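You operate a simulated robot arm through the tools that you are given. There is no shell and no other tool. Be economical: measure what you need, move in short steps, check, and stop when the job is done.

You are at the controls of a simulated two-armed robot. One attempt, no reset.

JOB
Take the rag from the right end of the packing bench and lay it out flat on the top of the kitting bench.

The check looks at the end state, three seconds after you hand in, the way a careful person would. Anything else that was tipped, shoved, dropped, spilled or broken makes it a failure.

ROBOT AND FRAMES
Two 7-joint arms with two-finger parallel grippers on one trunk, on a base that drives. Base frame: it is fixed to the floor where the robot stands at the start and does not move with it; the origin is under the middle of the robot, x ahead of it, y to its left, z up. Lengths are in m, angles in degrees, forces in N, time in s.
The left shoulder is at the start at [0.03, 0.119, 0.935], the right one opposite. With the tool pointing down near the work surface each hand reaches from about 0.28 to 0.68 m from the robot's upright axis, wherever it stands, measured 20 degrees to its own side. Places, roughly: top of the kitting bench [2.7, 1.1, 0.8]. Payload 3.43 kg a hand.
The tool frame of a hand sits at the grasp point between the pads (the TCP): z along the fingers, y along the line on which they close. The tips reach 0.03 m beyond it. The gripper opens to 0.094 m. The fingers are 0.028 m wide and 0.01 m thick; the gripper's body (0.05 by 0.096 m) begins 0.055 m behind the TCP.
Orientation is that of the tool frame in the base frame, as a unit quaternion [w, x, y, z]. With the fingers straight down and closing along the base's y, the tool's x points along the base's -x, its y along +y and its z along -z.

CONTROLS
- The arms move only by the tool apply_moves. It takes "left_deltas", "right_deltas" or both (then of equal length, played together; a hand with none holds still); each is one flat list of numbers, 6 for each row, row after row: the shift along the tool's x, y, z in units of 100 mm (1.0 is 100 mm), then the turn, a rotation vector about the tool's x, y, z in units of 180 degrees (1.0 is 180 degrees). In form: [dx, dy, dz, rx, ry, rz, dx, dy, dz, rx, ry, rz, ...]. A call has 1 to 10 rows; each row is the pose to reach, as a shift and turn from the pose commanded when the call began, along the tool's axes at that moment. "left_gripper" and "right_gripper" are, for a hand that has rows, the opening, from 0 (shut) to 1 (fully open), set as the call begins (left out, the last holds). A call with a number of a shift or a turn outside -1 to 1 is refused whole. Rows are played at 5 a second. More than 0.05 m and 8.6 degrees between two rows, or a gripper value outside its range, and nothing of the call is played. A pose out of reach is approached as far as the arm can. The call stops where the force on the tool passes 40 N (or 10 N more than at its start, if that is more) or the arm is blocked; 0.2 s more then pass. The fingers move at their own pace (about 0.072 m/s each) and stop on an object; they squeeze with about 20 N. The grip force told is the motor's: it shows also when the fingers shut on nothing. Time passes only in rows, and 0.2 s behind the last, so rows that repeat a pose let the fingers close. It gives the time, the measured TCP pose, the force on the tool (base axes), the opening and the grip force at its end, in the units of the frame above (readings bear some noise), with the torque about the TCP (base axes, N m) and any sound that the robot's microphone picked up.
- Cameras (640 x 400 px; columns grow to the right, rows downward): "scene" is now at [0.0375, 0.0012, 1.628]; the picture's right is [0.03, -1.00, 0.00], its down [-0.86, -0.02, -0.51] and it looks along [0.51, 0.01, -0.86] (base axes); focal length 272 px, centre (320, 200). "left" rides on the left gripper at [0.076, -0.014, -0.102] in its tool frame; the picture's right is [0.18, 0.98, 0.00], its down [-0.75, 0.14, -0.64] and it looks along [-0.63, 0.12, 0.77] (tool axes); focal length 243 px, centre (320, 200). "right" rides on the right gripper at [0.076, 0.014, -0.103] in its tool frame; the picture's right is [-0.18, 0.98, 0.00], its down [-0.75, -0.14, -0.64] and it looks along [-0.63, -0.12, 0.77] (tool axes); focal length 243 px, centre (320, 200). There is no depth. A picture from a camera that has moved, and an enlarged one, comes with that camera's place and axes in the base frame and with its lens.
- grab_frame(camera): a new picture of that camera. It takes no simulated time.
- slide_trunk(by): slides the trunk up (or, below 0, down) by that many m; the arms and the scene camera ride with it, the base frame stays. It gives what a move gives, with no picture.
- roll_base(legs): drives the robot by 1 to 6 legs, each [ahead, turn to the left] in m and degrees, along the robot's own axes; the way and the turn of a leg run together, so that a leg with both is an arc; at most 1.5 m and 180 degrees a leg. The arms and the cameras ride along, it lands a little off, and it stops where it bumps. It gives what a move gives.
- head_to(pan, tilt): turns the head with the scene camera to pan (to the left, within 143 degrees either way) and tilt (down, from -29 to 69), counted from straight ahead of the robot. It gives what a move gives.
- zoom(camera, box): a new picture of the part [left, top, right, bottom] of that camera's present view, enlarged. It takes no simulated time.
- close_job(): hands the job in; it is judged then, once.

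Work in short steps. Places have to be worked out from the pictures, the camera data and where the tool is seen: move nearer, look again, correct. Check each grasp and each placing, and mend what went wrong. You have 120 turns and 92 pictures in all, those below and enlarged ones among them. Open the grippers and draw the arms clear of the work before you hand the job in, unless the task says otherwise; then end with one line.

The tools are called after ">>>" by a JSON object that holds its "method" and its "body". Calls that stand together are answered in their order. apply_moves: Moves the arms, as the interface text tells. Its arguments: {"type":"object","properties":{"left_deltas":{"type":"array"},"left_gripper":{"type":"number"},"right_deltas":{"type":"array"},"right_gripper":{"type":"number"}},"required":[]} The other tools are called the same way: slide_trunk (by) slides the trunk up or down; roll_base (legs) drives the base; head_to (pan, tilt) turns the head that bears the scene camera; grab_frame (camera) takes a picture; zoom (camera, box) takes an enlarged picture of a part of a camera's view; close_job () hands the job in.

At the start:

```text
time_s: 0.0
left_position: [0.4084, 0.3302, 1.0108]
left_orientation: [0.001, -0.001, 1.0, 0.0]
left_force: [0.0, 0.0, -0.4]
left_moment: [-0.04, 0.0, 0.01]
left_opening: 0.0943
left_grasp_force: 0.0
right_position: [0.351, -0.0913, 0.984]
right_orientation: [0.0, 0.0, 1.0, 0.001]
right_force: [0.0, 0.1, 0.1]
right_moment: [-0.01, 0.02, -0.05]
right_opening: 0.0941
right_grasp_force: 0.1
trunk travel left (down, up): [-0.2, 0.21]
robot x, y, heading: [0.0036, -0.0037, -0.0]
head pan, tilt: [1.5, 59.1]
```

scene: 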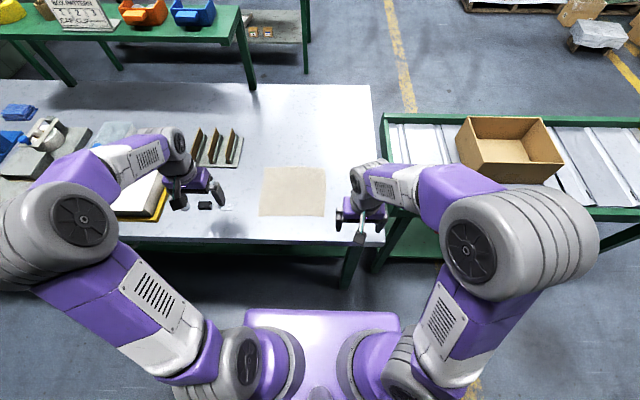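
right: 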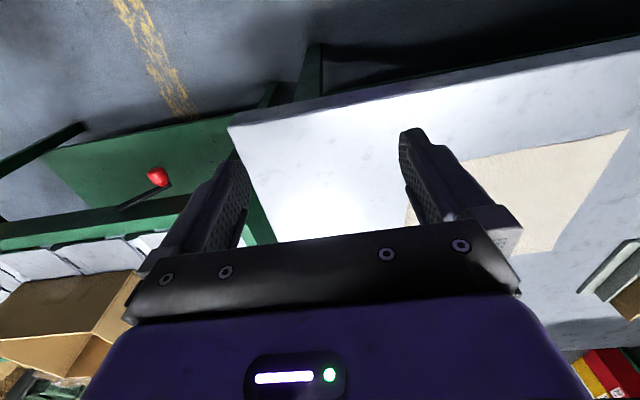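
left: 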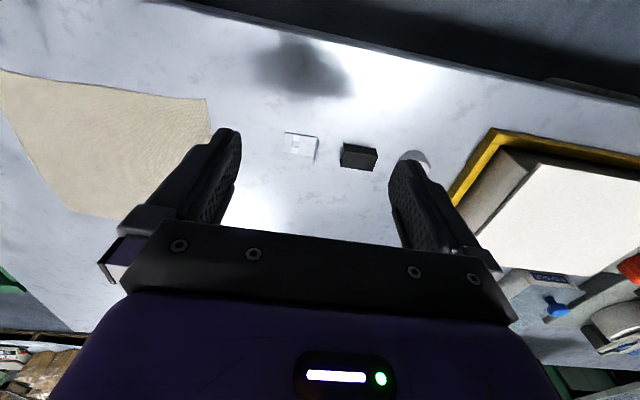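

The rag is the beige square just ahead, about 0.2 m a side. First I look towards the kitting bench to see what stands on and around it.

>>> {"method": "head_to", "body": {"pan": 22, "tilt": 25}}

>>> {"method": "grab_frame", "body": {"camera": "scene"}}

```text
time_s: 1.0
left_position: [0.4073, 0.3308, 1.0105]
left_orientation: [0.0, 0.001, 1.0, 0.0]
left_force: [-0.5, 0.3, -0.3]
left_moment: [0.0, 0.0, 0.04]
left_opening: 0.0941
left_grasp_force: 0.0
right_position: [0.3516, -0.0924, 0.9854]
right_orientation: [0.0, 0.0, 1.0, 0.0]
right_force: [0.6, 0.4, 0.2]
right_moment: [0.0, 0.03, 0.0]
right_opening: 0.0945
right_grasp_force: 0.0
trunk travel left (down, up): [-0.2, 0.21]
robot x, y, heading: [0.0029, -0.0006, 0.1]
head pan, tilt: [22.0, 25.0]
```

```text
88 pictures are left
camera scene: at [0.0553, 0.0339, 1.6769], right [0.37, -0.93, 0.0], down [-0.39, -0.16, -0.91], along [0.84, 0.34, -0.42], focal length 272 px, centre (320, 200)
```

scene: 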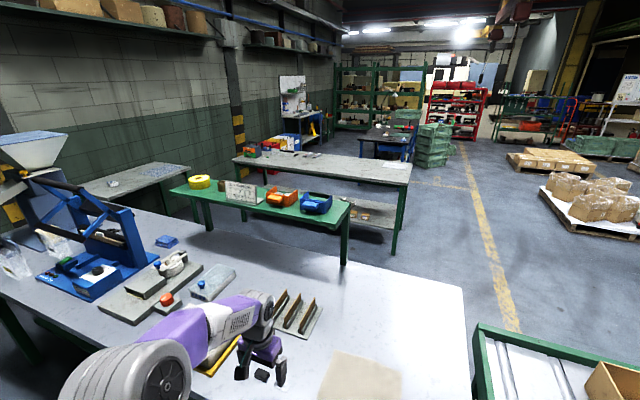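

The point [2.7, 1.1, 0.8] projects to about (319, 163), i.e. the grey bench behind the green one. I zoom in on it.

>>> {"method": "zoom", "body": {"camera": "scene", "box": [160, 120, 480, 320]}}

>>> {"method": "zoom", "body": {"camera": "scene", "box": [220, 130, 430, 261]}}

```text
2.00 times, centred on (320, 220) of scene
camera zoom: at [0.0553, 0.0339, 1.6769], right [0.37, -0.93, 0.0], down [-0.39, -0.16, -0.91], along [0.84, 0.34, -0.42], focal length 544 px, centre (320, 160)
```

zoom: 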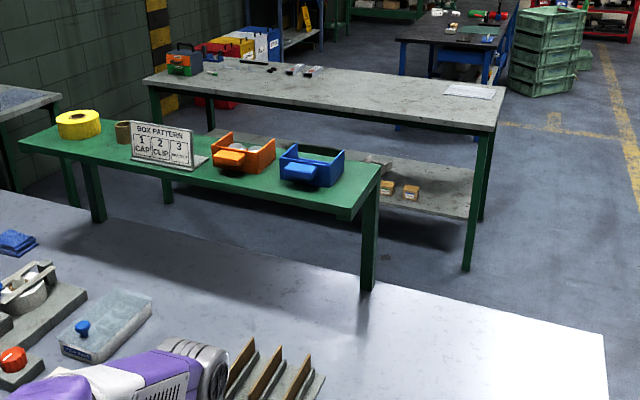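

```text
3.05 times, centred on (325, 196) of scene
camera zoom: at [0.0553, 0.0339, 1.6769], right [0.37, -0.93, 0.0], down [-0.39, -0.16, -0.91], along [0.84, 0.34, -0.42], focal length 829 px, centre (305, 214)
```

zoom: 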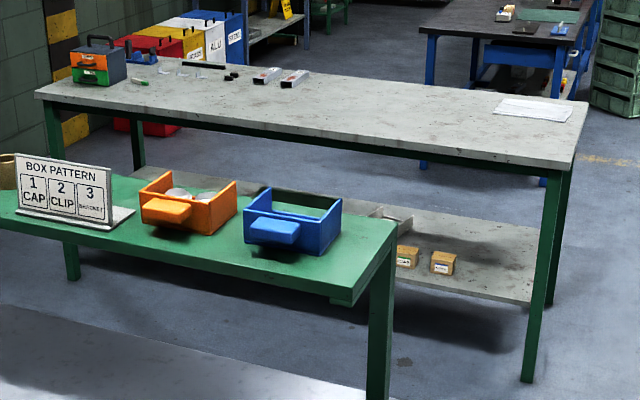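

Kitting bench: x about 2.42–3.05, y 0.15–2.05, clear in the middle-front. Triangulating the rag's corner from three cameras puts the packing bench top near z≈0.86 and the rag at about x 0.43–0.625, y −0.01–0.21. I look down at it again closely, and around for the drive route.

>>> {"method": "head_to", "body": {"pan": -60, "tilt": 30}}

>>> {"method": "grab_frame", "body": {"camera": "scene"}}

>>> {"method": "head_to", "body": {"pan": 75, "tilt": 30}}

>>> {"method": "grab_frame", "body": {"camera": "scene"}}

>>> {"method": "head_to", "body": {"pan": 5, "tilt": 58}}

>>> {"method": "zoom", "body": {"camera": "scene", "box": [180, 120, 420, 270]}}

```text
time_s: 2.5
left_position: [0.4082, 0.3318, 1.0106]
left_orientation: [-0.001, 0.001, 1.0, 0.001]
left_force: [0.8, -0.7, 0.7]
left_moment: [0.02, -0.01, -0.01]
left_opening: 0.094
left_grasp_force: 0.0
right_position: [0.352, -0.092, 0.9847]
right_orientation: [-0.001, 0.0, 1.0, 0.001]
right_force: [0.2, 0.2, 1.0]
right_moment: [0.0, 0.0, 0.02]
right_opening: 0.0937
right_grasp_force: 0.1
trunk travel left (down, up): [-0.2, 0.21]
robot x, y, heading: [0.0007, 0.0008, -0.1]
head pan, tilt: [-60.0, 30.0]
```

```text
85 pictures are left
camera scene: at [0.0151, -0.0789, 1.669], right [-0.87, -0.5, 0.0], down [-0.25, 0.43, -0.87], along [0.43, -0.75, -0.5], focal length 272 px, centre (320, 200)
```

scene: 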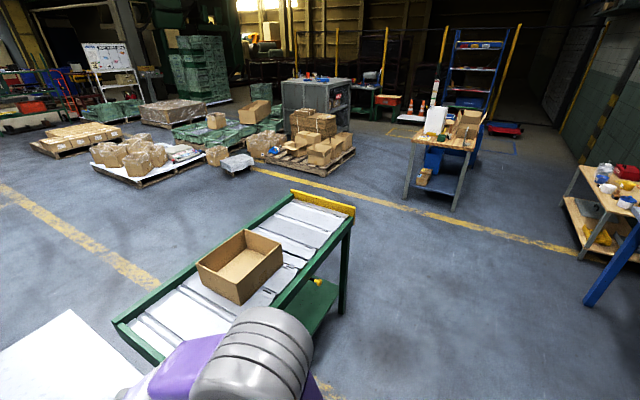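

```text
time_s: 4.7
left_position: [0.407, 0.3306, 1.0114]
left_orientation: [0.0, 0.0, 1.0, 0.0]
left_force: [0.9, 0.0, 0.2]
left_moment: [0.02, 0.0, -0.01]
left_opening: 0.094
left_grasp_force: 0.1
right_position: [0.3521, -0.0912, 0.984]
right_orientation: [0.0, 0.0, 1.0, 0.0]
right_force: [-0.6, -0.2, 0.2]
right_moment: [0.01, -0.03, 0.0]
right_opening: 0.0939
right_grasp_force: 0.0
trunk travel left (down, up): [-0.2, 0.21]
robot x, y, heading: [0.0022, -0.0008, -0.1]
head pan, tilt: [75.0, 30.0]
```

```text
84 pictures are left
camera scene: at [-0.0067, 0.0867, 1.669], right [0.97, -0.26, 0.0], down [-0.13, -0.48, -0.87], along [0.22, 0.84, -0.5], focal length 272 px, centre (320, 200)
```

scene: 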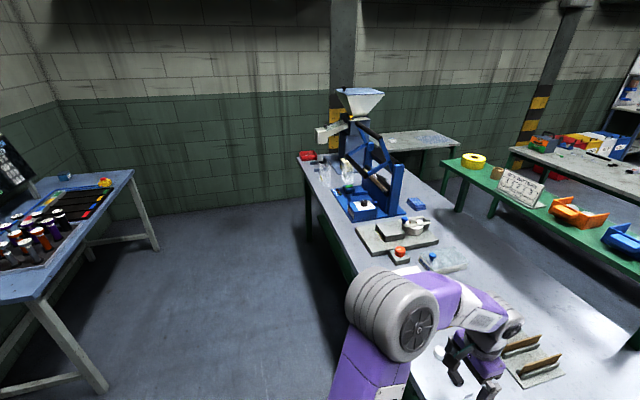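

```text
time_s: 6.1
left_position: [0.4075, 0.3302, 1.0107]
left_orientation: [0.0, 0.0, 1.0, 0.0]
left_force: [0.2, -0.4, 0.0]
left_moment: [-0.01, 0.0, 0.05]
left_opening: 0.0938
left_grasp_force: 0.2
right_position: [0.3512, -0.0917, 0.984]
right_orientation: [0.0, 0.0, 1.0, 0.0]
right_force: [0.1, -1.0, 0.3]
right_moment: [0.0, 0.0, -0.04]
right_opening: 0.0942
right_grasp_force: 0.1
trunk travel left (down, up): [-0.2, 0.21]
robot x, y, heading: [0.0007, 0.0009, -0.2]
head pan, tilt: [5.0, 58.0]
```

```text
2.67 times, centred on (300, 195) of scene
camera zoom: at [0.0384, 0.0055, 1.6293], right [0.09, -1.0, 0.0], down [-0.84, -0.07, -0.53], along [0.53, 0.05, -0.85], focal length 725 px, centre (373, 213)
```

zoom: 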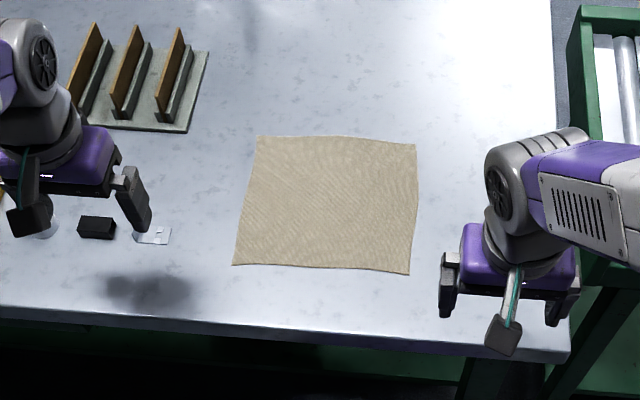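

The conveyor ends at y≈−1.4, so I'll later drive round its right end. Rag corners now: near (0.431, 0.212), (0.436, 0.0); far (0.625, 0.216), (0.629, 0.004). I plan to pinch the near edge with both hands, fingers closing along x, so I turn and shift both hands first.

>>> {"method": "apply_moves", "body": {"right_deltas": [-0.05, 0.08, 0, 0, 0, -0.047, -0.1, 0.16, 0, 0, 0, -0.094, -0.15, 0.24, 0, 0, 0, -0.141, -0.2, 0.32, 0, 0, 0, -0.188, -0.25, 0.4, 0, 0, 0, -0.235, -0.3, 0.48, 0, 0, 0, -0.282, -0.35, 0.56, 0, 0, 0, -0.329, -0.4, 0.64, 0, 0, 0, -0.376, -0.45, 0.72, 0, 0, 0, -0.423, -0.5, 0.8, 0, 0, 0, -0.47], "left_deltas": [-0.02, -0.08, 0.02, 0, 0, 0.047, -0.04, -0.16, 0.04, 0, 0, 0.094, -0.06, -0.24, 0.06, 0, 0, 0.141, -0.08, -0.32, 0.08, 0, 0, 0.188, -0.1, -0.4, 0.1, 0, 0, 0.235, -0.12, -0.48, 0.12, 0, 0, 0.282, -0.14, -0.56, 0.14, 0, 0, 0.329, -0.16, -0.64, 0.16, 0, 0, 0.376, -0.18, -0.72, 0.18, 0, 0, 0.423, -0.2, -0.8, 0.26, 0, 0, 0.47], "right_gripper": 0.64, "left_gripper": 0.64}}

>>> {"method": "grab_frame", "body": {"camera": "scene"}}

```text
time_s: 8.3
left_position: [0.4285, 0.2499, 0.9847]
left_orientation: [0.0, 0.674, 0.739, 0.0]
left_force: [0.8, -0.2, 0.2]
left_moment: [-0.03, 0.02, 0.0]
left_opening: 0.0602
left_grasp_force: 0.1
right_position: [0.4038, -0.0123, 0.9836]
right_orientation: [0.0, -0.674, 0.739, 0.001]
right_force: [0.5, 0.9, 0.2]
right_moment: [-0.01, 0.02, -0.03]
right_opening: 0.0603
right_grasp_force: 0.1
trunk travel left (down, up): [-0.2, 0.21]
robot x, y, heading: [-0.0028, -0.0025, -0.2]
head pan, tilt: [5.0, 58.0]
```

```text
82 pictures are left
camera scene: at [0.0389, 0.0055, 1.6292], right [0.09, -1.0, 0.0], down [-0.84, -0.07, -0.53], along [0.53, 0.05, -0.85], focal length 272 px, centre (320, 200)
```

scene: 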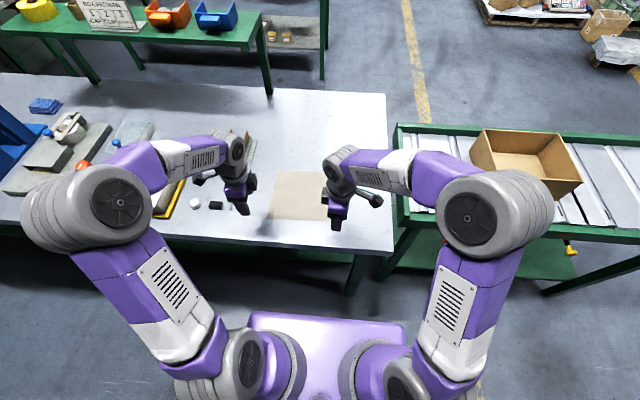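

Both hands turned fine. Now I finish the turn and bring them over the near edge, at (0.445, 0.025) and (0.445, 0.187), down to z≈0.935.

>>> {"method": "apply_moves", "body": {"right_deltas": [-0.14, -0.12, 0, 0, 0, -0.01, -0.27, -0.25, 0, 0, 0, -0.02, -0.407, -0.374, 0, 0, 0, -0.03, -0.407, -0.374, 0.25, 0, 0, -0.03, -0.407, -0.374, 0.5, 0, 0, -0.03], "left_deltas": [-0.22, 0.04, 0, 0, 0, 0.01, -0.44, 0.07, 0, 0, 0, 0.02, -0.643, 0.105, 0, 0, 0, 0.03, -0.643, 0.105, 0.25, 0, 0, 0.03, -0.643, 0.105, 0.5, 0, 0, 0.03]}}

>>> {"method": "grab_frame", "body": {"camera": "right"}}

>>> {"method": "grab_frame", "body": {"camera": "left"}}

>>> {"method": "zoom", "body": {"camera": "scene", "box": [200, 130, 400, 255]}}

```text
time_s: 9.5
left_position: [0.4444, 0.1855, 0.9354]
left_orientation: [0.001, 0.707, 0.707, 0.0]
left_force: [0.6, -0.5, 0.3]
left_moment: [0.0, 0.03, 0.04]
left_opening: 0.0604
left_grasp_force: 0.0
right_position: [0.4426, 0.0245, 0.9345]
right_orientation: [0.0, -0.707, 0.707, -0.001]
right_force: [0.3, -0.1, 0.4]
right_moment: [-0.02, 0.03, 0.0]
right_opening: 0.0601
right_grasp_force: 0.0
trunk travel left (down, up): [-0.2, 0.21]
robot x, y, heading: [0.0055, -0.0021, 0.2]
head pan, tilt: [5.0, 58.0]
```

```text
81 pictures are left
camera right: at [0.4281, -0.0519, 1.037], right [-0.98, 0.18, 0.0], down [0.14, 0.75, 0.64], along [0.12, 0.63, -0.77], focal length 243 px, centre (320, 200)
```

right: 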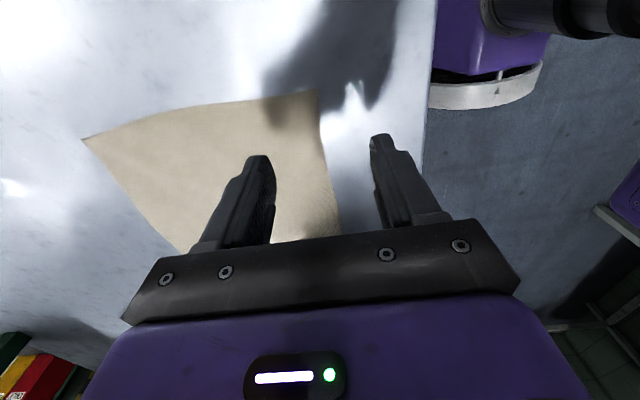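

```text
80 pictures are left
camera left: at [0.4313, 0.2611, 1.0361], right [0.98, 0.18, 0.0], down [0.14, -0.75, 0.64], along [0.12, -0.63, -0.77], focal length 243 px, centre (320, 200)
```

left: 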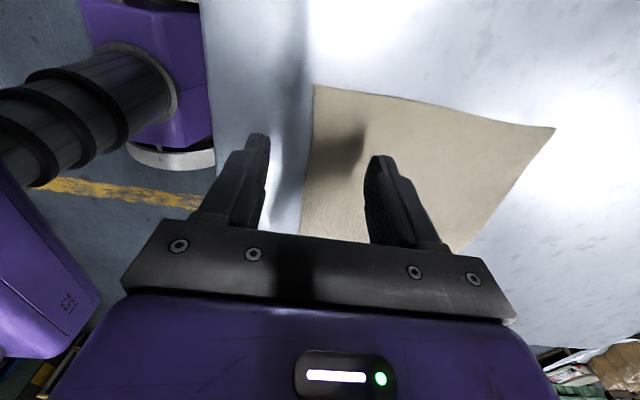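

```text
3.20 times, centred on (300, 192) of scene
camera zoom: at [0.0393, 0.0054, 1.6292], right [0.09, -1.0, 0.0], down [-0.85, -0.07, -0.53], along [0.53, 0.05, -0.85], focal length 870 px, centre (384, 224)
```

zoom: 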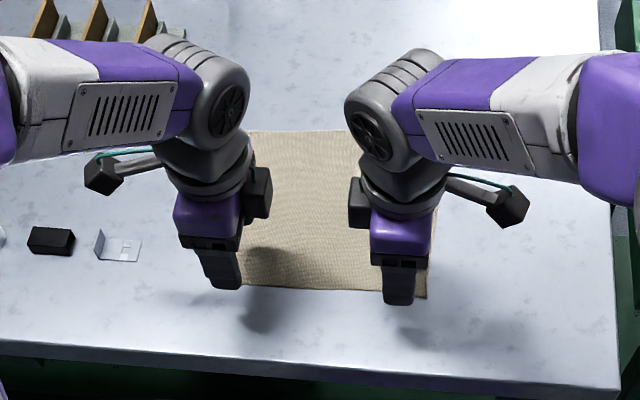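

The near-right corner seen from the right hand fits (0.439, −0.003) at z≈0.86, and both hands straddle the near edge. I lower slowly to just above the bench, then by millimetres.

>>> {"method": "apply_moves", "body": {"right_deltas": [0, 0, 0.2, 0, 0, 0, 0, 0, 0.35, 0, 0, 0, 0, 0, 0.35, 0, 0, 0], "left_deltas": [0, 0, 0.2, 0, 0, 0, 0, 0, 0.35, 0, 0, 0, 0, 0, 0.35, 0, 0, 0]}}

>>> {"method": "grab_frame", "body": {"camera": "right"}}

```text
time_s: 10.3
left_position: [0.4442, 0.187, 0.8997]
left_orientation: [0.0, 0.707, 0.707, 0.0]
left_force: [-0.2, -0.2, 0.2]
left_moment: [-0.01, 0.01, -0.01]
left_opening: 0.0602
left_grasp_force: 0.0
right_position: [0.4428, 0.024, 0.8998]
right_orientation: [-0.001, 0.708, -0.707, 0.0]
right_force: [0.3, -0.3, -0.3]
right_moment: [0.0, -0.03, 0.02]
right_opening: 0.0601
right_grasp_force: 0.0
trunk travel left (down, up): [-0.2, 0.21]
robot x, y, heading: [0.0017, 0.0029, 0.1]
head pan, tilt: [5.0, 58.0]
```

```text
78 pictures are left
camera right: at [0.4274, -0.052, 1.0035], right [-0.98, 0.18, 0.0], down [0.14, 0.75, 0.64], along [0.12, 0.63, -0.77], focal length 243 px, centre (320, 200)
```

right: 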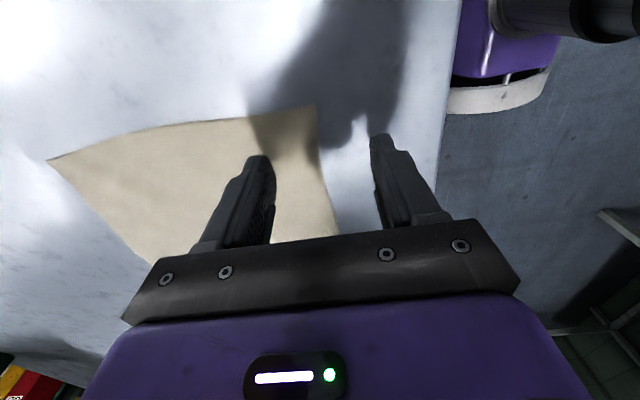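

No contact at tip height 0.87. I go down 9 mm in fine rows and read the force.

>>> {"method": "apply_moves", "body": {"right_deltas": [0, 0, 0.03, 0, 0, 0, 0, 0, 0.06, 0, 0, 0, 0, 0, 0.09, 0, 0, 0], "left_deltas": [0, 0, 0.03, 0, 0, 0, 0, 0, 0.06, 0, 0, 0, 0, 0, 0.09, 0, 0, 0]}}

```text
time_s: 11.1
left_position: [0.4455, 0.1874, 0.8895]
left_orientation: [0.001, 0.707, 0.707, 0.001]
left_force: [0.3, -0.8, 0.4]
left_moment: [0.02, 0.0, 0.0]
left_opening: 0.0602
left_grasp_force: 0.0
right_position: [0.4439, 0.025, 0.8911]
right_orientation: [0.0, 0.708, -0.707, 0.0]
right_force: [0.0, -0.1, -0.1]
right_moment: [0.02, -0.04, 0.01]
right_opening: 0.0604
right_grasp_force: 0.1
trunk travel left (down, up): [-0.2, 0.21]
robot x, y, heading: [0.0002, 0.0038, -0.0]
head pan, tilt: [5.0, 58.0]
```

Still no contact at tip z≈0.86. I keep going down another 10 mm in small rows.

>>> {"method": "apply_moves", "body": {"right_deltas": [0, 0, 0.03, 0, 0, 0, 0, 0, 0.06, 0, 0, 0, 0, 0, 0.1, 0, 0, 0], "left_deltas": [0, 0, 0.03, 0, 0, 0, 0, 0, 0.06, 0, 0, 0, 0, 0, 0.1, 0, 0, 0]}}

>>> {"method": "grab_frame", "body": {"camera": "left"}}

>>> {"method": "zoom", "body": {"camera": "scene", "box": [230, 150, 370, 238]}}

```text
time_s: 11.9
left_position: [0.4437, 0.1861, 0.8805]
left_orientation: [0.0, 0.707, 0.707, 0.0]
left_force: [0.1, -0.1, 0.4]
left_moment: [-0.02, 0.01, -0.02]
left_opening: 0.0602
left_grasp_force: 0.1
right_position: [0.4433, 0.0253, 0.8806]
right_orientation: [0.0, -0.707, 0.707, -0.001]
right_force: [0.1, 0.1, 2.3]
right_moment: [0.0, -0.09, -0.02]
right_opening: 0.0602
right_grasp_force: 0.2
trunk travel left (down, up): [-0.2, 0.21]
robot x, y, heading: [0.0007, -0.0015, 0.0]
head pan, tilt: [5.0, 58.0]
```

```text
77 pictures are left
camera left: at [0.4308, 0.2617, 0.982], right [0.98, 0.18, 0.0], down [0.14, -0.75, 0.64], along [0.12, -0.63, -0.77], focal length 243 px, centre (320, 200)
```

left: 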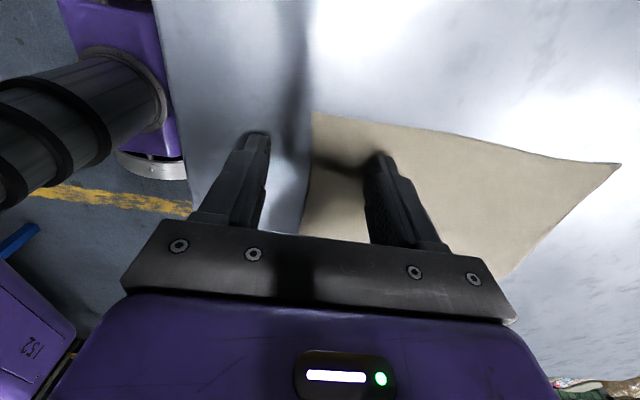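

```text
4.55 times, centred on (300, 194) of scene
camera zoom: at [0.0382, 0.0054, 1.6293], right [0.09, -1.0, 0.0], down [-0.84, -0.07, -0.53], along [0.53, 0.05, -0.85], focal length 1236 px, centre (411, 227)
```

zoom: 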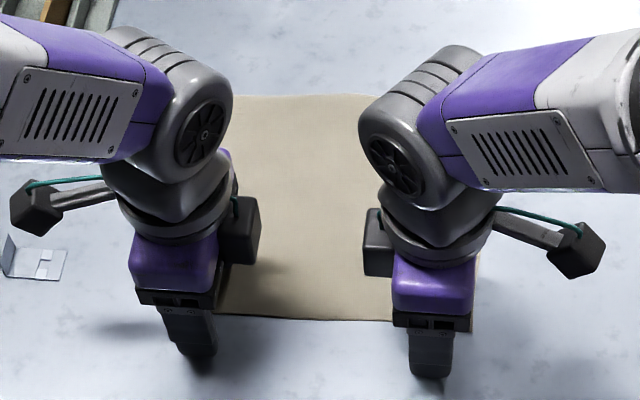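

The right hand touches (2.3 N) at tip z≈0.851; the bench top is ≈0.85. I press both hands very lightly (right +1 mm, left +2 mm), then close.

>>> {"method": "apply_moves", "body": {"right_deltas": [0, 0, 0.01, 0, 0, 0, 0, 0, 0.01, 0, 0, 0], "left_deltas": [0, 0, 0.01, 0, 0, 0, 0, 0, 0.02, 0, 0, 0]}}

```text
time_s: 12.5
left_position: [0.4447, 0.1865, 0.8821]
left_orientation: [0.002, 0.707, 0.707, 0.001]
left_force: [-0.7, 0.4, 12.1]
left_moment: [0.06, -0.4, 0.03]
left_opening: 0.0602
left_grasp_force: 0.0
right_position: [0.4428, 0.0245, 0.8817]
right_orientation: [-0.002, 0.707, -0.707, 0.0]
right_force: [0.8, -0.7, 10.2]
right_moment: [-0.13, -0.41, -0.01]
right_opening: 0.0607
right_grasp_force: 0.6
trunk travel left (down, up): [-0.2, 0.21]
robot x, y, heading: [0.0007, 0.0015, -0.0]
head pan, tilt: [5.0, 58.0]
```

Both tips press on the bench at about 10–12 N; I close both grippers with the hands held still.

>>> {"method": "apply_moves", "body": {"right_deltas": [0, 0, 0, 0, 0, 0, 0, 0, 0, 0, 0, 0, 0, 0, 0, 0, 0, 0, 0, 0, 0, 0, 0, 0, 0, 0, 0, 0, 0, 0], "left_deltas": [0, 0, 0, 0, 0, 0, 0, 0, 0, 0, 0, 0, 0, 0, 0, 0, 0, 0, 0, 0, 0, 0, 0, 0, 0, 0, 0, 0, 0, 0], "right_gripper": 0, "left_gripper": 0}}

>>> {"method": "grab_frame", "body": {"camera": "left"}}

>>> {"method": "grab_frame", "body": {"camera": "right"}}

```text
time_s: 13.7
left_position: [0.4435, 0.1872, 0.8817]
left_orientation: [0.002, 0.707, 0.707, 0.003]
left_force: [4.3, 0.4, 25.3]
left_moment: [0.04, -0.24, 0.02]
left_opening: 0.0023
left_grasp_force: 20.2
right_position: [0.4414, 0.0249, 0.8812]
right_orientation: [0.002, -0.707, 0.707, -0.001]
right_force: [0.6, 1.0, 19.0]
right_moment: [0.02, -0.13, 0.06]
right_opening: 0.0031
right_grasp_force: 19.6
trunk travel left (down, up): [-0.2, 0.21]
robot x, y, heading: [-0.0, -0.0024, 0.3]
head pan, tilt: [5.0, 58.0]
```

```text
75 pictures are left
camera left: at [0.4296, 0.2616, 0.9816], right [0.98, 0.18, 0.0], down [0.14, -0.75, 0.64], along [0.12, -0.63, -0.77], focal length 243 px, centre (320, 200)
```

left: 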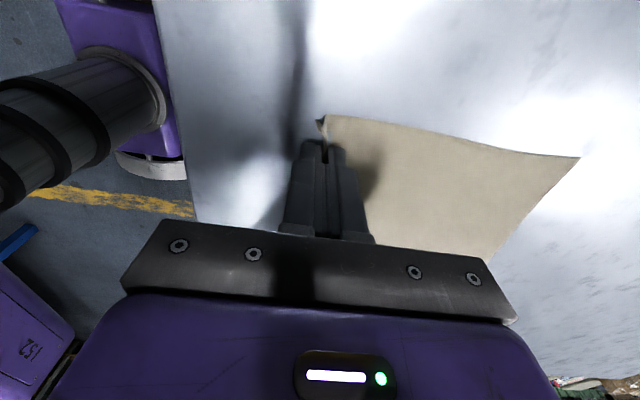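

```text
74 pictures are left
camera right: at [0.4264, -0.0518, 0.9835], right [-0.98, 0.18, 0.0], down [0.14, 0.75, 0.64], along [0.12, 0.63, -0.77], focal length 243 px, centre (320, 200)
```

right: 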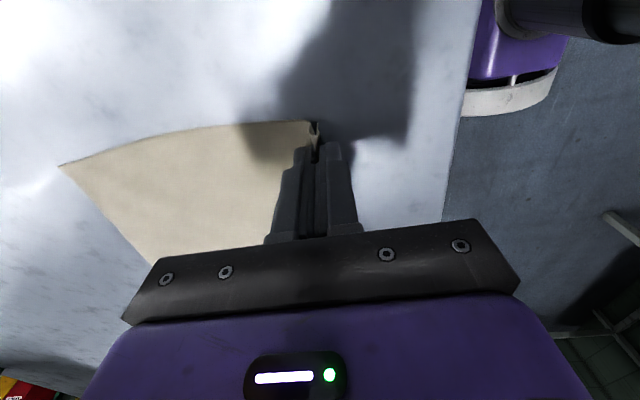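

Both corners curl up between the closed fingers, grips 2–3 mm open at 20 N. I lift both 4 cm together and check.

>>> {"method": "apply_moves", "body": {"right_deltas": [0, 0, -0.1, 0, 0, 0, 0, 0, -0.2, 0, 0, 0, 0, 0, -0.3, 0, 0, 0, 0, 0, -0.4, 0, 0, 0], "left_deltas": [0, 0, -0.1, 0, 0, 0, 0, 0, -0.2, 0, 0, 0, 0, 0, -0.3, 0, 0, 0, 0, 0, -0.4, 0, 0, 0]}}

>>> {"method": "grab_frame", "body": {"camera": "left"}}

>>> {"method": "grab_frame", "body": {"camera": "right"}}

>>> {"method": "zoom", "body": {"camera": "scene", "box": [230, 130, 370, 218]}}

```text
time_s: 14.7
left_position: [0.4428, 0.1863, 0.9192]
left_orientation: [0.0, 0.708, 0.707, 0.0]
left_force: [-0.6, -1.2, 0.6]
left_moment: [-0.03, -0.01, -0.04]
left_opening: 0.002
left_grasp_force: 19.6
right_position: [0.4421, 0.0252, 0.9197]
right_orientation: [-0.001, -0.707, 0.707, 0.0]
right_force: [0.3, 0.6, -0.3]
right_moment: [0.02, 0.0, 0.02]
right_opening: 0.0022
right_grasp_force: 20.5
trunk travel left (down, up): [-0.2, 0.21]
robot x, y, heading: [-0.0034, 0.0027, -0.1]
head pan, tilt: [5.0, 58.0]
```

```text
73 pictures are left
camera left: at [0.4301, 0.262, 1.0196], right [0.98, 0.18, 0.0], down [0.14, -0.75, 0.64], along [0.12, -0.63, -0.77], focal length 243 px, centre (320, 200)
```

left: 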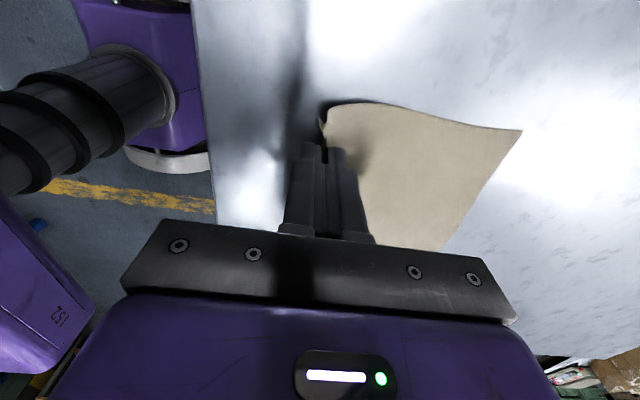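

```text
72 pictures are left
camera right: at [0.4282, -0.0513, 1.022], right [-0.98, 0.18, 0.0], down [0.14, 0.75, 0.64], along [0.12, 0.63, -0.77], focal length 243 px, centre (320, 200)
```

right: 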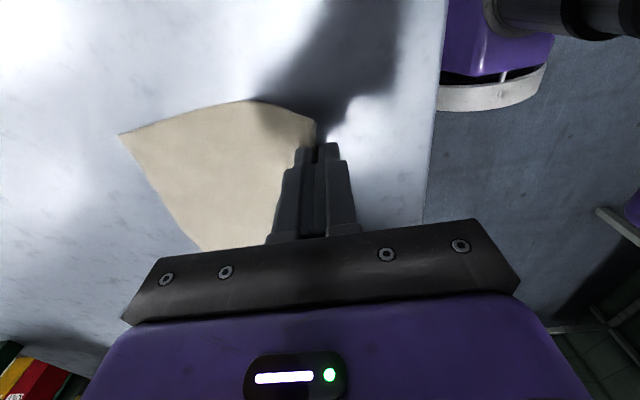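

```text
4.55 times, centred on (300, 174) of scene
camera zoom: at [0.038, 0.0053, 1.6292], right [0.09, -1.0, 0.0], down [-0.84, -0.07, -0.53], along [0.53, 0.05, -0.85], focal length 1236 px, centre (411, 318)
```

zoom: 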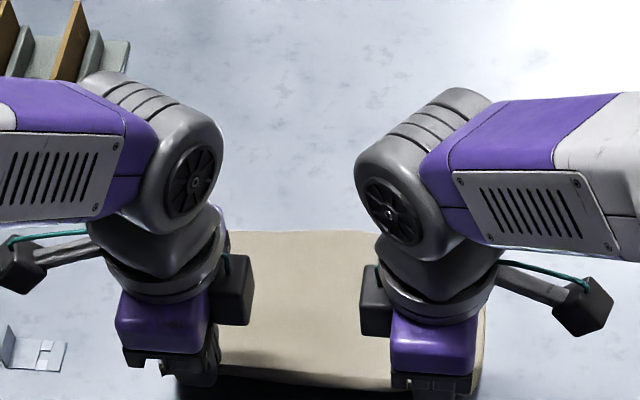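

Both corners are held and the rag lifts evenly. I raise both hands 10 cm, twice.

>>> {"method": "apply_moves", "body": {"right_deltas": [0, 0, -0.25, 0, 0, 0, 0, 0, -0.5, 0, 0, 0, 0, 0, -0.75, 0, 0, 0, 0, 0, -1.0, 0, 0, 0], "left_deltas": [0, 0, -0.25, 0, 0, 0, 0, 0, -0.5, 0, 0, 0, 0, 0, -0.75, 0, 0, 0, 0, 0, -1.0, 0, 0, 0]}}

>>> {"method": "apply_moves", "body": {"right_deltas": [0, 0, -0.25, 0, 0, 0, 0, 0, -0.5, 0, 0, 0, 0, 0, -0.75, 0, 0, 0, 0, 0, -1.0, 0, 0, 0], "left_deltas": [0, 0, -0.25, 0, 0, 0, 0, 0, -0.5, 0, 0, 0, 0, 0, -0.75, 0, 0, 0, 0, 0, -1.0, 0, 0, 0]}}

>>> {"method": "grab_frame", "body": {"camera": "scene"}}

>>> {"method": "grab_frame", "body": {"camera": "left"}}

```text
time_s: 15.7
left_position: [0.4453, 0.1864, 1.0186]
left_orientation: [0.0, 0.707, 0.707, 0.0]
left_force: [-0.4, -1.3, 0.7]
left_moment: [-0.03, 0.01, 0.0]
left_opening: 0.0024
left_grasp_force: 19.5
right_position: [0.4415, 0.0248, 1.0184]
right_orientation: [0.0, 0.708, -0.706, 0.0]
right_force: [-0.1, 0.6, 0.4]
right_moment: [0.02, -0.01, -0.02]
right_opening: 0.0022
right_grasp_force: 19.9
trunk travel left (down, up): [-0.2, 0.21]
robot x, y, heading: [0.0004, 0.0016, 0.3]
head pan, tilt: [5.0, 58.0]
```

```text
time_s: 16.7
left_position: [0.4444, 0.1861, 1.1184]
left_orientation: [0.0, 0.707, 0.707, 0.0]
left_force: [-0.8, 0.6, 0.7]
left_moment: [0.02, -0.01, -0.03]
left_opening: 0.0022
left_grasp_force: 19.4
right_position: [0.4426, 0.0268, 1.1193]
right_orientation: [0.0, 0.707, -0.707, -0.001]
right_force: [-0.1, 0.7, -0.3]
right_moment: [-0.02, 0.0, 0.0]
right_opening: 0.0023
right_grasp_force: 19.9
trunk travel left (down, up): [-0.2, 0.21]
robot x, y, heading: [-0.0028, 0.0024, -0.2]
head pan, tilt: [5.0, 58.0]
```

```text
70 pictures are left
camera scene: at [0.038, 0.0053, 1.6293], right [0.09, -1.0, 0.0], down [-0.84, -0.07, -0.53], along [0.53, 0.05, -0.85], focal length 272 px, centre (320, 200)
```

scene: 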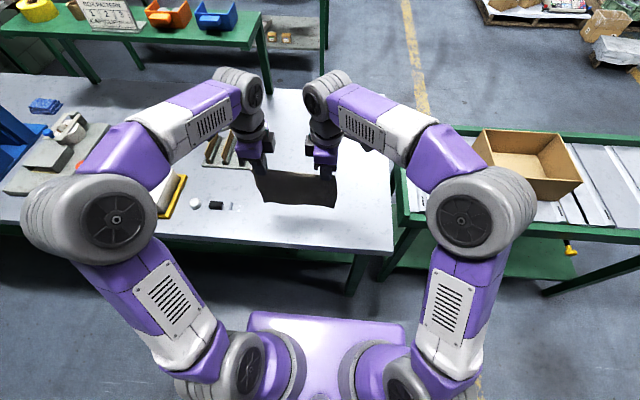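

```text
69 pictures are left
camera left: at [0.431, 0.2625, 1.219], right [0.98, 0.18, 0.0], down [0.14, -0.75, 0.64], along [0.12, -0.63, -0.77], focal length 243 px, centre (320, 200)
```

left: 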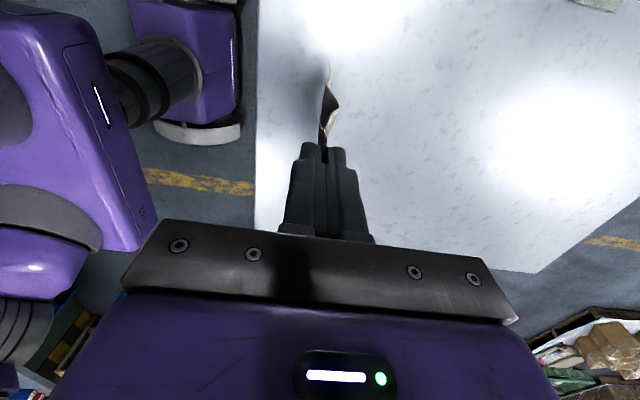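

The rag hangs straight between the hands. Before backing off I check behind the robot.

>>> {"method": "head_to", "body": {"pan": 143, "tilt": 30}}

>>> {"method": "grab_frame", "body": {"camera": "scene"}}

>>> {"method": "head_to", "body": {"pan": -130, "tilt": 30}}

>>> {"method": "grab_frame", "body": {"camera": "scene"}}

```text
time_s: 18.9
left_position: [0.445, 0.1872, 1.1181]
left_orientation: [0.0, 0.708, 0.707, 0.0]
left_force: [0.6, 0.0, -0.2]
left_moment: [-0.01, -0.03, 0.01]
left_opening: 0.002
left_grasp_force: 19.5
right_position: [0.4423, 0.0276, 1.1191]
right_orientation: [0.0, -0.707, 0.707, 0.0]
right_force: [-0.5, -0.5, 0.2]
right_moment: [0.01, 0.0, 0.03]
right_opening: 0.0022
right_grasp_force: 20.6
trunk travel left (down, up): [-0.2, 0.21]
robot x, y, heading: [-0.0017, -0.0008, 0.1]
head pan, tilt: [143.0, 30.0]
```

```text
68 pictures are left
camera scene: at [-0.1024, 0.0539, 1.669], right [0.6, 0.8, 0.0], down [0.4, -0.3, -0.87], along [-0.69, 0.52, -0.5], focal length 272 px, centre (320, 200)
```

scene: 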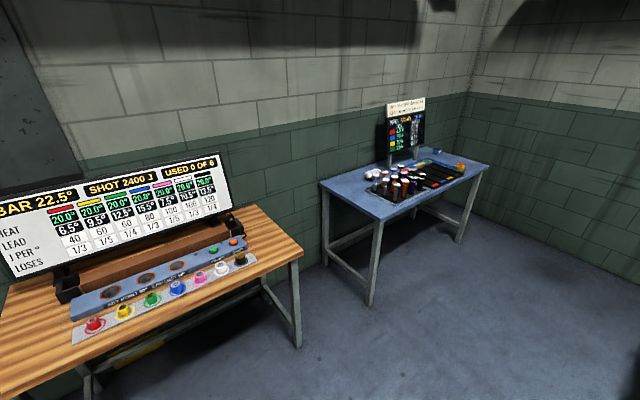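

```text
time_s: 22.7
left_position: [0.4441, 0.1863, 1.1169]
left_orientation: [0.0, 0.707, 0.708, 0.0]
left_force: [-0.1, 0.6, -0.8]
left_moment: [0.02, 0.01, -0.01]
left_opening: 0.0019
left_grasp_force: 20.2
right_position: [0.443, 0.0268, 1.1191]
right_orientation: [0.0, 0.707, -0.707, -0.001]
right_force: [-0.3, -0.5, -0.3]
right_moment: [0.0, 0.02, 0.01]
right_opening: 0.0022
right_grasp_force: 19.8
trunk travel left (down, up): [-0.2, 0.21]
robot x, y, heading: [0.0004, 0.0004, 0.3]
head pan, tilt: [-130.0, 30.0]
```

```text
67 pictures are left
camera scene: at [-0.0883, -0.0699, 1.669], right [-0.77, 0.64, 0.0], down [0.32, 0.38, -0.87], along [-0.56, -0.66, -0.5], focal length 272 px, centre (320, 200)
```

scene: 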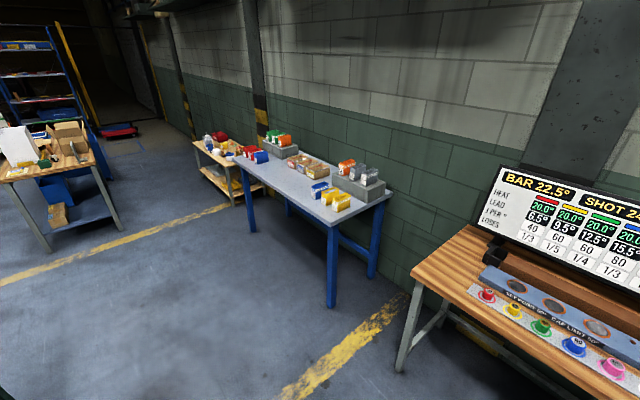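

A wooden bench stands behind with its front at x≈−1.0; backing 0.35 m is safe. I back off, turn right and drive along past the conveyor's end at y≈−1.42.

>>> {"method": "roll_base", "body": {"legs": [[-0.35, 0], [0, -90]]}}

>>> {"method": "head_to", "body": {"pan": 0, "tilt": 30}}

>>> {"method": "grab_frame", "body": {"camera": "scene"}}

```text
time_s: 28.8
left_position: [-0.1632, -0.4441, 1.1175]
left_orientation: [0.001, 1.0, 0.003, 0.0]
left_force: [-1.0, -0.3, 0.2]
left_moment: [0.01, -0.02, -0.02]
left_opening: 0.0024
left_grasp_force: 19.7
right_position: [-0.3251, -0.4414, 1.1184]
right_orientation: [0.0, -0.003, 1.0, 0.001]
right_force: [0.7, 0.4, 0.2]
right_moment: [-0.02, -0.04, 0.0]
right_opening: 0.0019
right_grasp_force: 20.7
trunk travel left (down, up): [-0.2, 0.21]
robot x, y, heading: [-0.3494, 0.0015, -90.2]
head pan, tilt: [-130.0, 30.0]
```

```text
time_s: 30.9
left_position: [-0.1629, -0.4438, 1.1189]
left_orientation: [0.0, 1.0, 0.002, 0.001]
left_force: [-0.1, 0.3, -0.3]
left_moment: [0.05, 0.03, 0.0]
left_opening: 0.0018
left_grasp_force: 19.7
right_position: [-0.3239, -0.4414, 1.1203]
right_orientation: [0.001, -0.002, 1.0, 0.0]
right_force: [0.3, -0.4, 0.0]
right_moment: [0.0, 0.0, 0.04]
right_opening: 0.0023
right_grasp_force: 19.8
trunk travel left (down, up): [-0.2, 0.21]
robot x, y, heading: [-0.3499, -0.001, -89.6]
head pan, tilt: [0.0, 30.0]
```

```text
66 pictures are left
camera scene: at [-0.3524, -0.0607, 1.669], right [-1.0, -0.01, 0.0], down [0.0, 0.5, -0.87], along [0.0, -0.87, -0.5], focal length 272 px, centre (320, 200)
```

scene: 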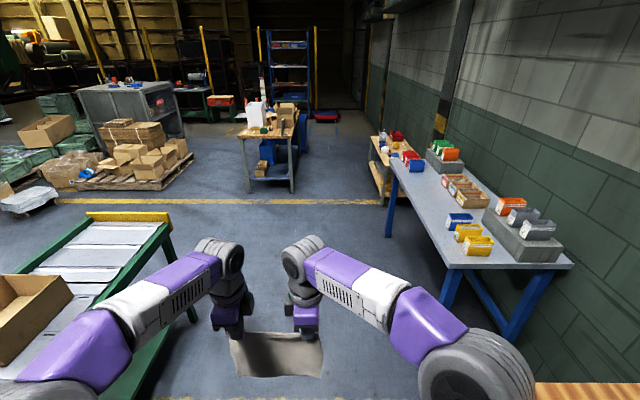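

The way ahead is clear: blue bench at x<−1.0 on my right, conveyor at x>0.5 on my left. I drive to y≈−2.05 and turn left.

>>> {"method": "roll_base", "body": {"legs": [[1.5, 0], [0.55, 0], [0, 90]]}}

>>> {"method": "grab_frame", "body": {"camera": "scene"}}

```text
time_s: 45.0
left_position: [0.1288, -1.8491, 1.118]
left_orientation: [-0.001, 0.698, 0.716, 0.0]
left_force: [0.3, -0.9, 0.2]
left_moment: [-0.01, -0.03, -0.04]
left_opening: 0.0021
left_grasp_force: 19.4
right_position: [0.1285, -2.0096, 1.1201]
right_orientation: [0.0, 0.716, -0.698, 0.0]
right_force: [-0.7, -0.4, 1.2]
right_moment: [-0.02, 0.02, 0.0]
right_opening: 0.0022
right_grasp_force: 20.6
trunk travel left (down, up): [-0.2, 0.21]
robot x, y, heading: [-0.3115, -2.0468, 1.4]
head pan, tilt: [0.0, 30.0]
```

```text
65 pictures are left
camera scene: at [-0.2511, -2.0458, 1.669], right [0.03, -1.0, 0.0], down [-0.5, -0.01, -0.87], along [0.87, 0.02, -0.5], focal length 272 px, centre (320, 200)
```

scene: 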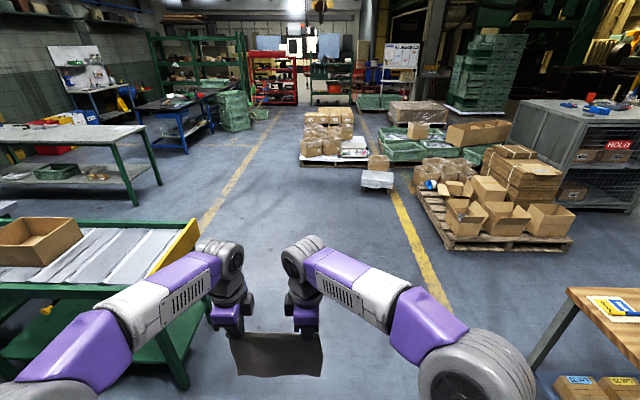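

The conveyor end lies at y≈−1.35, clear of my left elbow. I drive to x≈1.65, turn left and go up to y≈−0.6, then look.

>>> {"method": "roll_base", "body": {"legs": [[1.5, -1.4], [0.46, 0], [0, 90], [1.4, 0]]}}

>>> {"method": "grab_frame", "body": {"camera": "scene"}}

```text
time_s: 65.0
left_position: [1.397, -0.2114, 1.1185]
left_orientation: [0.0, -0.017, 1.0, 0.0]
left_force: [0.4, 0.0, -0.2]
left_moment: [-0.01, 0.0, -0.02]
left_opening: 0.0021
left_grasp_force: 20.0
right_position: [1.557, -0.2084, 1.1197]
right_orientation: [0.0, 1.0, 0.017, 0.0]
right_force: [-0.5, 0.5, 0.2]
right_moment: [0.01, -0.03, -0.02]
right_opening: 0.0023
right_grasp_force: 19.5
trunk travel left (down, up): [-0.2, 0.21]
robot x, y, heading: [1.5983, -0.6467, 91.8]
head pan, tilt: [0.0, 30.0]
```

```text
64 pictures are left
camera scene: at [1.5969, -0.5889, 1.669], right [1.0, 0.03, 0.0], down [0.02, -0.5, -0.87], along [-0.03, 0.87, -0.5], focal length 272 px, centre (320, 200)
```

scene: 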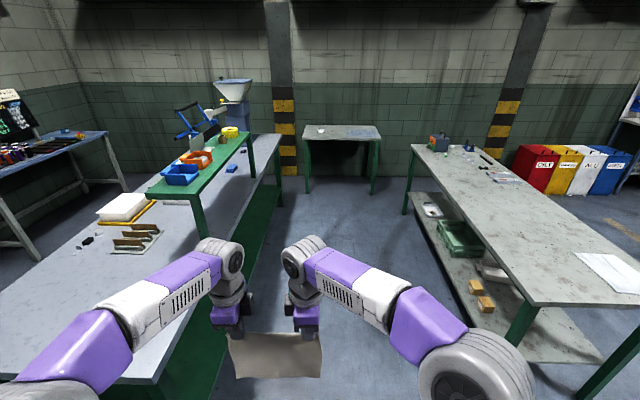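

Re-triangulated, the green shelf is a raised one over the packing bench (x≤1.07), so the aisle to the kitting bench (front edge x≈2.4) is over a metre wide. I go up the aisle to (1.75, 0.7) and face the kitting bench.

>>> {"method": "roll_base", "body": {"legs": [[0, -8], [1.36, 0], [0, -84]]}}

>>> {"method": "head_to", "body": {"pan": 0, "tilt": 45}}

>>> {"method": "grab_frame", "body": {"camera": "scene"}}

```text
time_s: 76.0
left_position: [2.1591, 0.9169, 1.1176]
left_orientation: [0.0, 0.692, 0.722, 0.0]
left_force: [0.8, -1.3, -0.4]
left_moment: [0.0, 0.0, 0.04]
left_opening: 0.0019
left_grasp_force: 20.0
right_position: [2.1625, 0.7553, 1.1193]
right_orientation: [0.001, 0.722, -0.692, 0.001]
right_force: [0.1, 0.2, 0.8]
right_moment: [0.03, -0.01, 0.02]
right_opening: 0.0022
right_grasp_force: 20.0
trunk travel left (down, up): [-0.2, 0.21]
robot x, y, heading: [1.7267, 0.714, 2.6]
head pan, tilt: [0.0, 30.0]
```

```text
time_s: 76.8
left_position: [2.1586, 0.9177, 1.1182]
left_orientation: [-0.001, 0.692, 0.722, 0.001]
left_force: [-0.6, -0.8, -0.4]
left_moment: [-0.02, 0.0, 0.02]
left_opening: 0.0023
left_grasp_force: 20.4
right_position: [2.1629, 0.7563, 1.1202]
right_orientation: [0.0, 0.722, -0.692, 0.0]
right_force: [-0.1, 0.2, 0.1]
right_moment: [0.04, -0.03, 0.02]
right_opening: 0.0021
right_grasp_force: 20.0
trunk travel left (down, up): [-0.2, 0.21]
robot x, y, heading: [1.7206, 0.713, 2.7]
head pan, tilt: [0.0, 45.0]
```

```text
63 pictures are left
camera scene: at [1.7733, 0.7127, 1.6464], right [0.04, -1.0, 0.0], down [-0.71, -0.03, -0.71], along [0.71, 0.03, -0.71], focal length 272 px, centre (320, 200)
```

scene: 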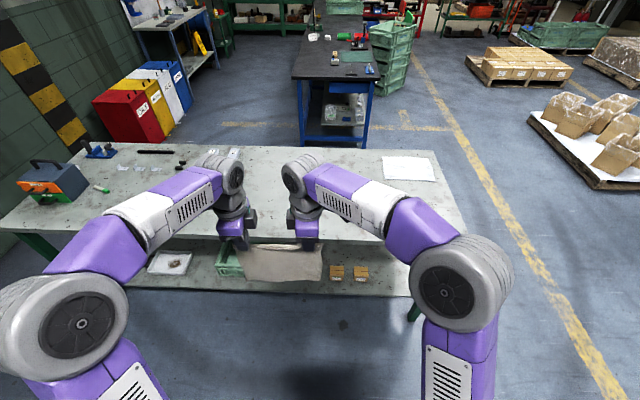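

Bench front edge at x≈2.40, and the area x 2.45–2.75, y 0.7–1.0 is clear. I drive 0.32 m closer, squaring the heading.

>>> {"method": "roll_base", "body": {"legs": [[0.32, -2.5]]}}

>>> {"method": "head_to", "body": {"pan": 0, "tilt": 58}}

>>> {"method": "grab_frame", "body": {"camera": "scene"}}

>>> {"method": "grab_frame", "body": {"camera": "left"}}

```text
time_s: 78.9
left_position: [2.4854, 0.9061, 1.1185]
left_orientation: [-0.001, 0.707, 0.708, 0.0]
left_force: [0.8, 0.1, -0.2]
left_moment: [-0.02, 0.02, 0.02]
left_opening: 0.0023
left_grasp_force: 20.2
right_position: [2.4838, 0.7453, 1.1186]
right_orientation: [0.0, 0.707, -0.707, 0.0]
right_force: [-0.3, 0.6, 0.2]
right_moment: [0.0, 0.04, -0.01]
right_opening: 0.0021
right_grasp_force: 19.7
trunk travel left (down, up): [-0.2, 0.21]
robot x, y, heading: [2.0427, 0.7217, 0.1]
head pan, tilt: [0.0, 45.0]
```

```text
time_s: 79.7
left_position: [2.4853, 0.9067, 1.1185]
left_orientation: [0.001, 0.707, 0.708, 0.0]
left_force: [-0.4, 0.1, 0.5]
left_moment: [-0.02, -0.03, 0.0]
left_opening: 0.0021
left_grasp_force: 19.8
right_position: [2.4831, 0.7446, 1.1196]
right_orientation: [0.0, 0.708, -0.706, 0.0]
right_force: [0.1, 0.9, -0.3]
right_moment: [0.02, 0.01, 0.0]
right_opening: 0.0022
right_grasp_force: 20.6
trunk travel left (down, up): [-0.2, 0.21]
robot x, y, heading: [2.0423, 0.7191, 0.0]
head pan, tilt: [0.0, 58.0]
```

```text
62 pictures are left
camera scene: at [2.0794, 0.7176, 1.6293], right [0.0, -1.0, 0.0], down [-0.85, 0.0, -0.53], along [0.53, 0.0, -0.85], focal length 272 px, centre (320, 200)
```

scene: 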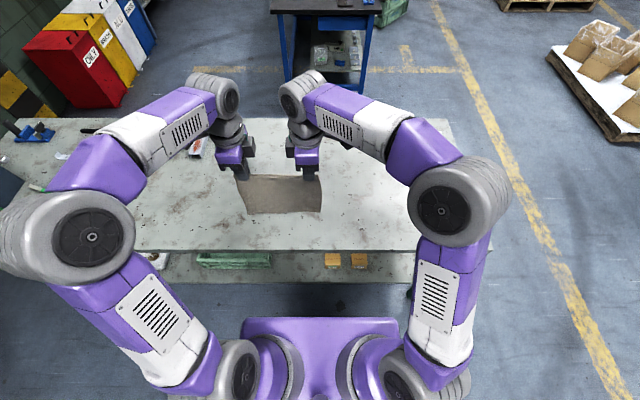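

```text
61 pictures are left
camera left: at [2.4717, 0.9813, 1.2186], right [0.98, 0.19, 0.0], down [0.14, -0.75, 0.64], along [0.12, -0.63, -0.77], focal length 243 px, centre (320, 200)
```

left: 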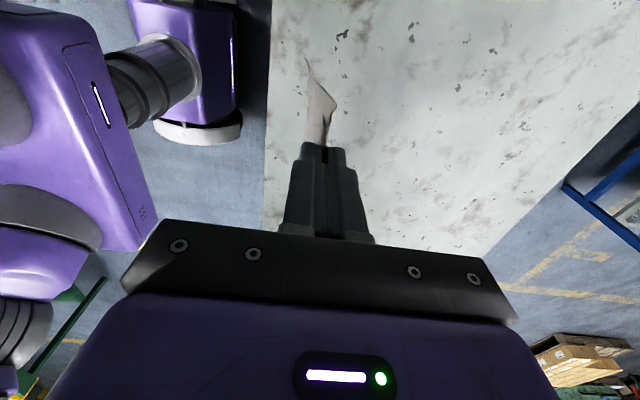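

Same geometry as at the start, bench edge at x≈2.407. I move the hands outward to x≈2.625 and down to z≈1.03, so that the rag's lower edge hangs just over the top.

>>> {"method": "apply_moves", "body": {"right_deltas": [0, -0.25, 0.1, 0, 0, 0, 0, -0.5, 0.2, 0, 0, 0, 0, -0.75, 0.3, 0, 0, 0, 0, -1.0, 0.4, 0, 0, 0], "left_deltas": [0, 0.25, 0.1, 0, 0, 0, 0, 0.5, 0.2, 0, 0, 0, 0, 0.75, 0.3, 0, 0, 0, 0, 1.0, 0.4, 0, 0, 0]}}

>>> {"method": "apply_moves", "body": {"right_deltas": [0, -0.2, 0.25, 0, 0, 0, 0, -0.4, 0.5, 0, 0, 0, 0, -0.4, 0.5, 0, 0, 0], "left_deltas": [0, 0.2, 0.25, 0, 0, 0, 0, 0.4, 0.5, 0, 0, 0, 0, 0.4, 0.5, 0, 0, 0]}}

>>> {"method": "grab_frame", "body": {"camera": "scene"}}

>>> {"method": "grab_frame", "body": {"camera": "left"}}

```text
time_s: 80.7
left_position: [2.5878, 0.9043, 1.0743]
left_orientation: [0.0, 0.707, 0.707, 0.001]
left_force: [1.1, -0.7, -0.7]
left_moment: [-0.02, 0.02, 0.01]
left_opening: 0.0022
left_grasp_force: 20.1
right_position: [2.5854, 0.7453, 1.0785]
right_orientation: [0.0, 0.708, -0.707, 0.0]
right_force: [-0.8, 0.7, 0.4]
right_moment: [0.0, 0.0, 0.01]
right_opening: 0.002
right_grasp_force: 19.8
trunk travel left (down, up): [-0.2, 0.21]
robot x, y, heading: [2.0411, 0.72, 0.0]
head pan, tilt: [0.0, 58.0]
```

```text
time_s: 81.5
left_position: [2.6253, 0.9061, 1.0271]
left_orientation: [0.0, 0.706, 0.708, 0.0]
left_force: [-1.1, -1.8, 0.3]
left_moment: [-0.04, 0.0, 0.01]
left_opening: 0.002
left_grasp_force: 20.1
right_position: [2.6224, 0.746, 1.029]
right_orientation: [0.0, 0.708, -0.707, 0.0]
right_force: [-1.6, 1.2, 0.2]
right_moment: [0.03, -0.01, -0.02]
right_opening: 0.0024
right_grasp_force: 20.2
trunk travel left (down, up): [-0.2, 0.21]
robot x, y, heading: [2.0406, 0.7203, -0.1]
head pan, tilt: [0.0, 58.0]
```

```text
60 pictures are left
camera scene: at [2.079, 0.7175, 1.6293], right [0.0, -1.0, 0.0], down [-0.85, 0.0, -0.53], along [0.53, 0.0, -0.85], focal length 272 px, centre (320, 200)
```

scene: 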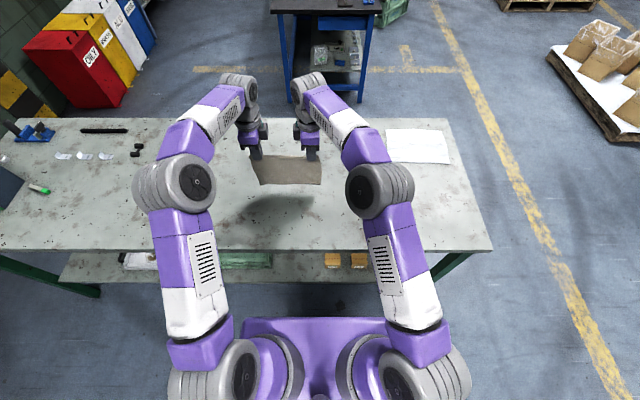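

```text
59 pictures are left
camera left: at [2.6113, 0.9812, 1.1287], right [0.98, 0.19, 0.0], down [0.14, -0.75, 0.64], along [0.12, -0.63, -0.77], focal length 243 px, centre (320, 200)
```

left: 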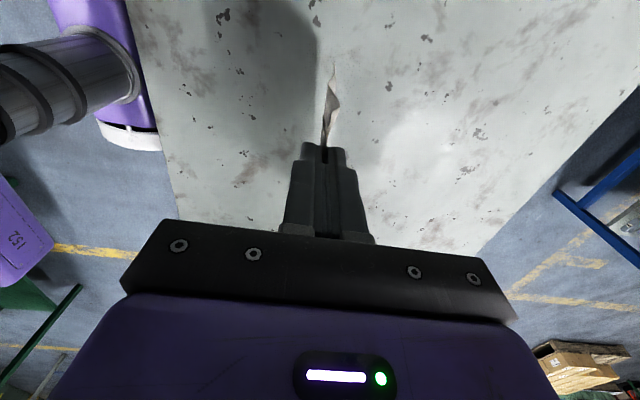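

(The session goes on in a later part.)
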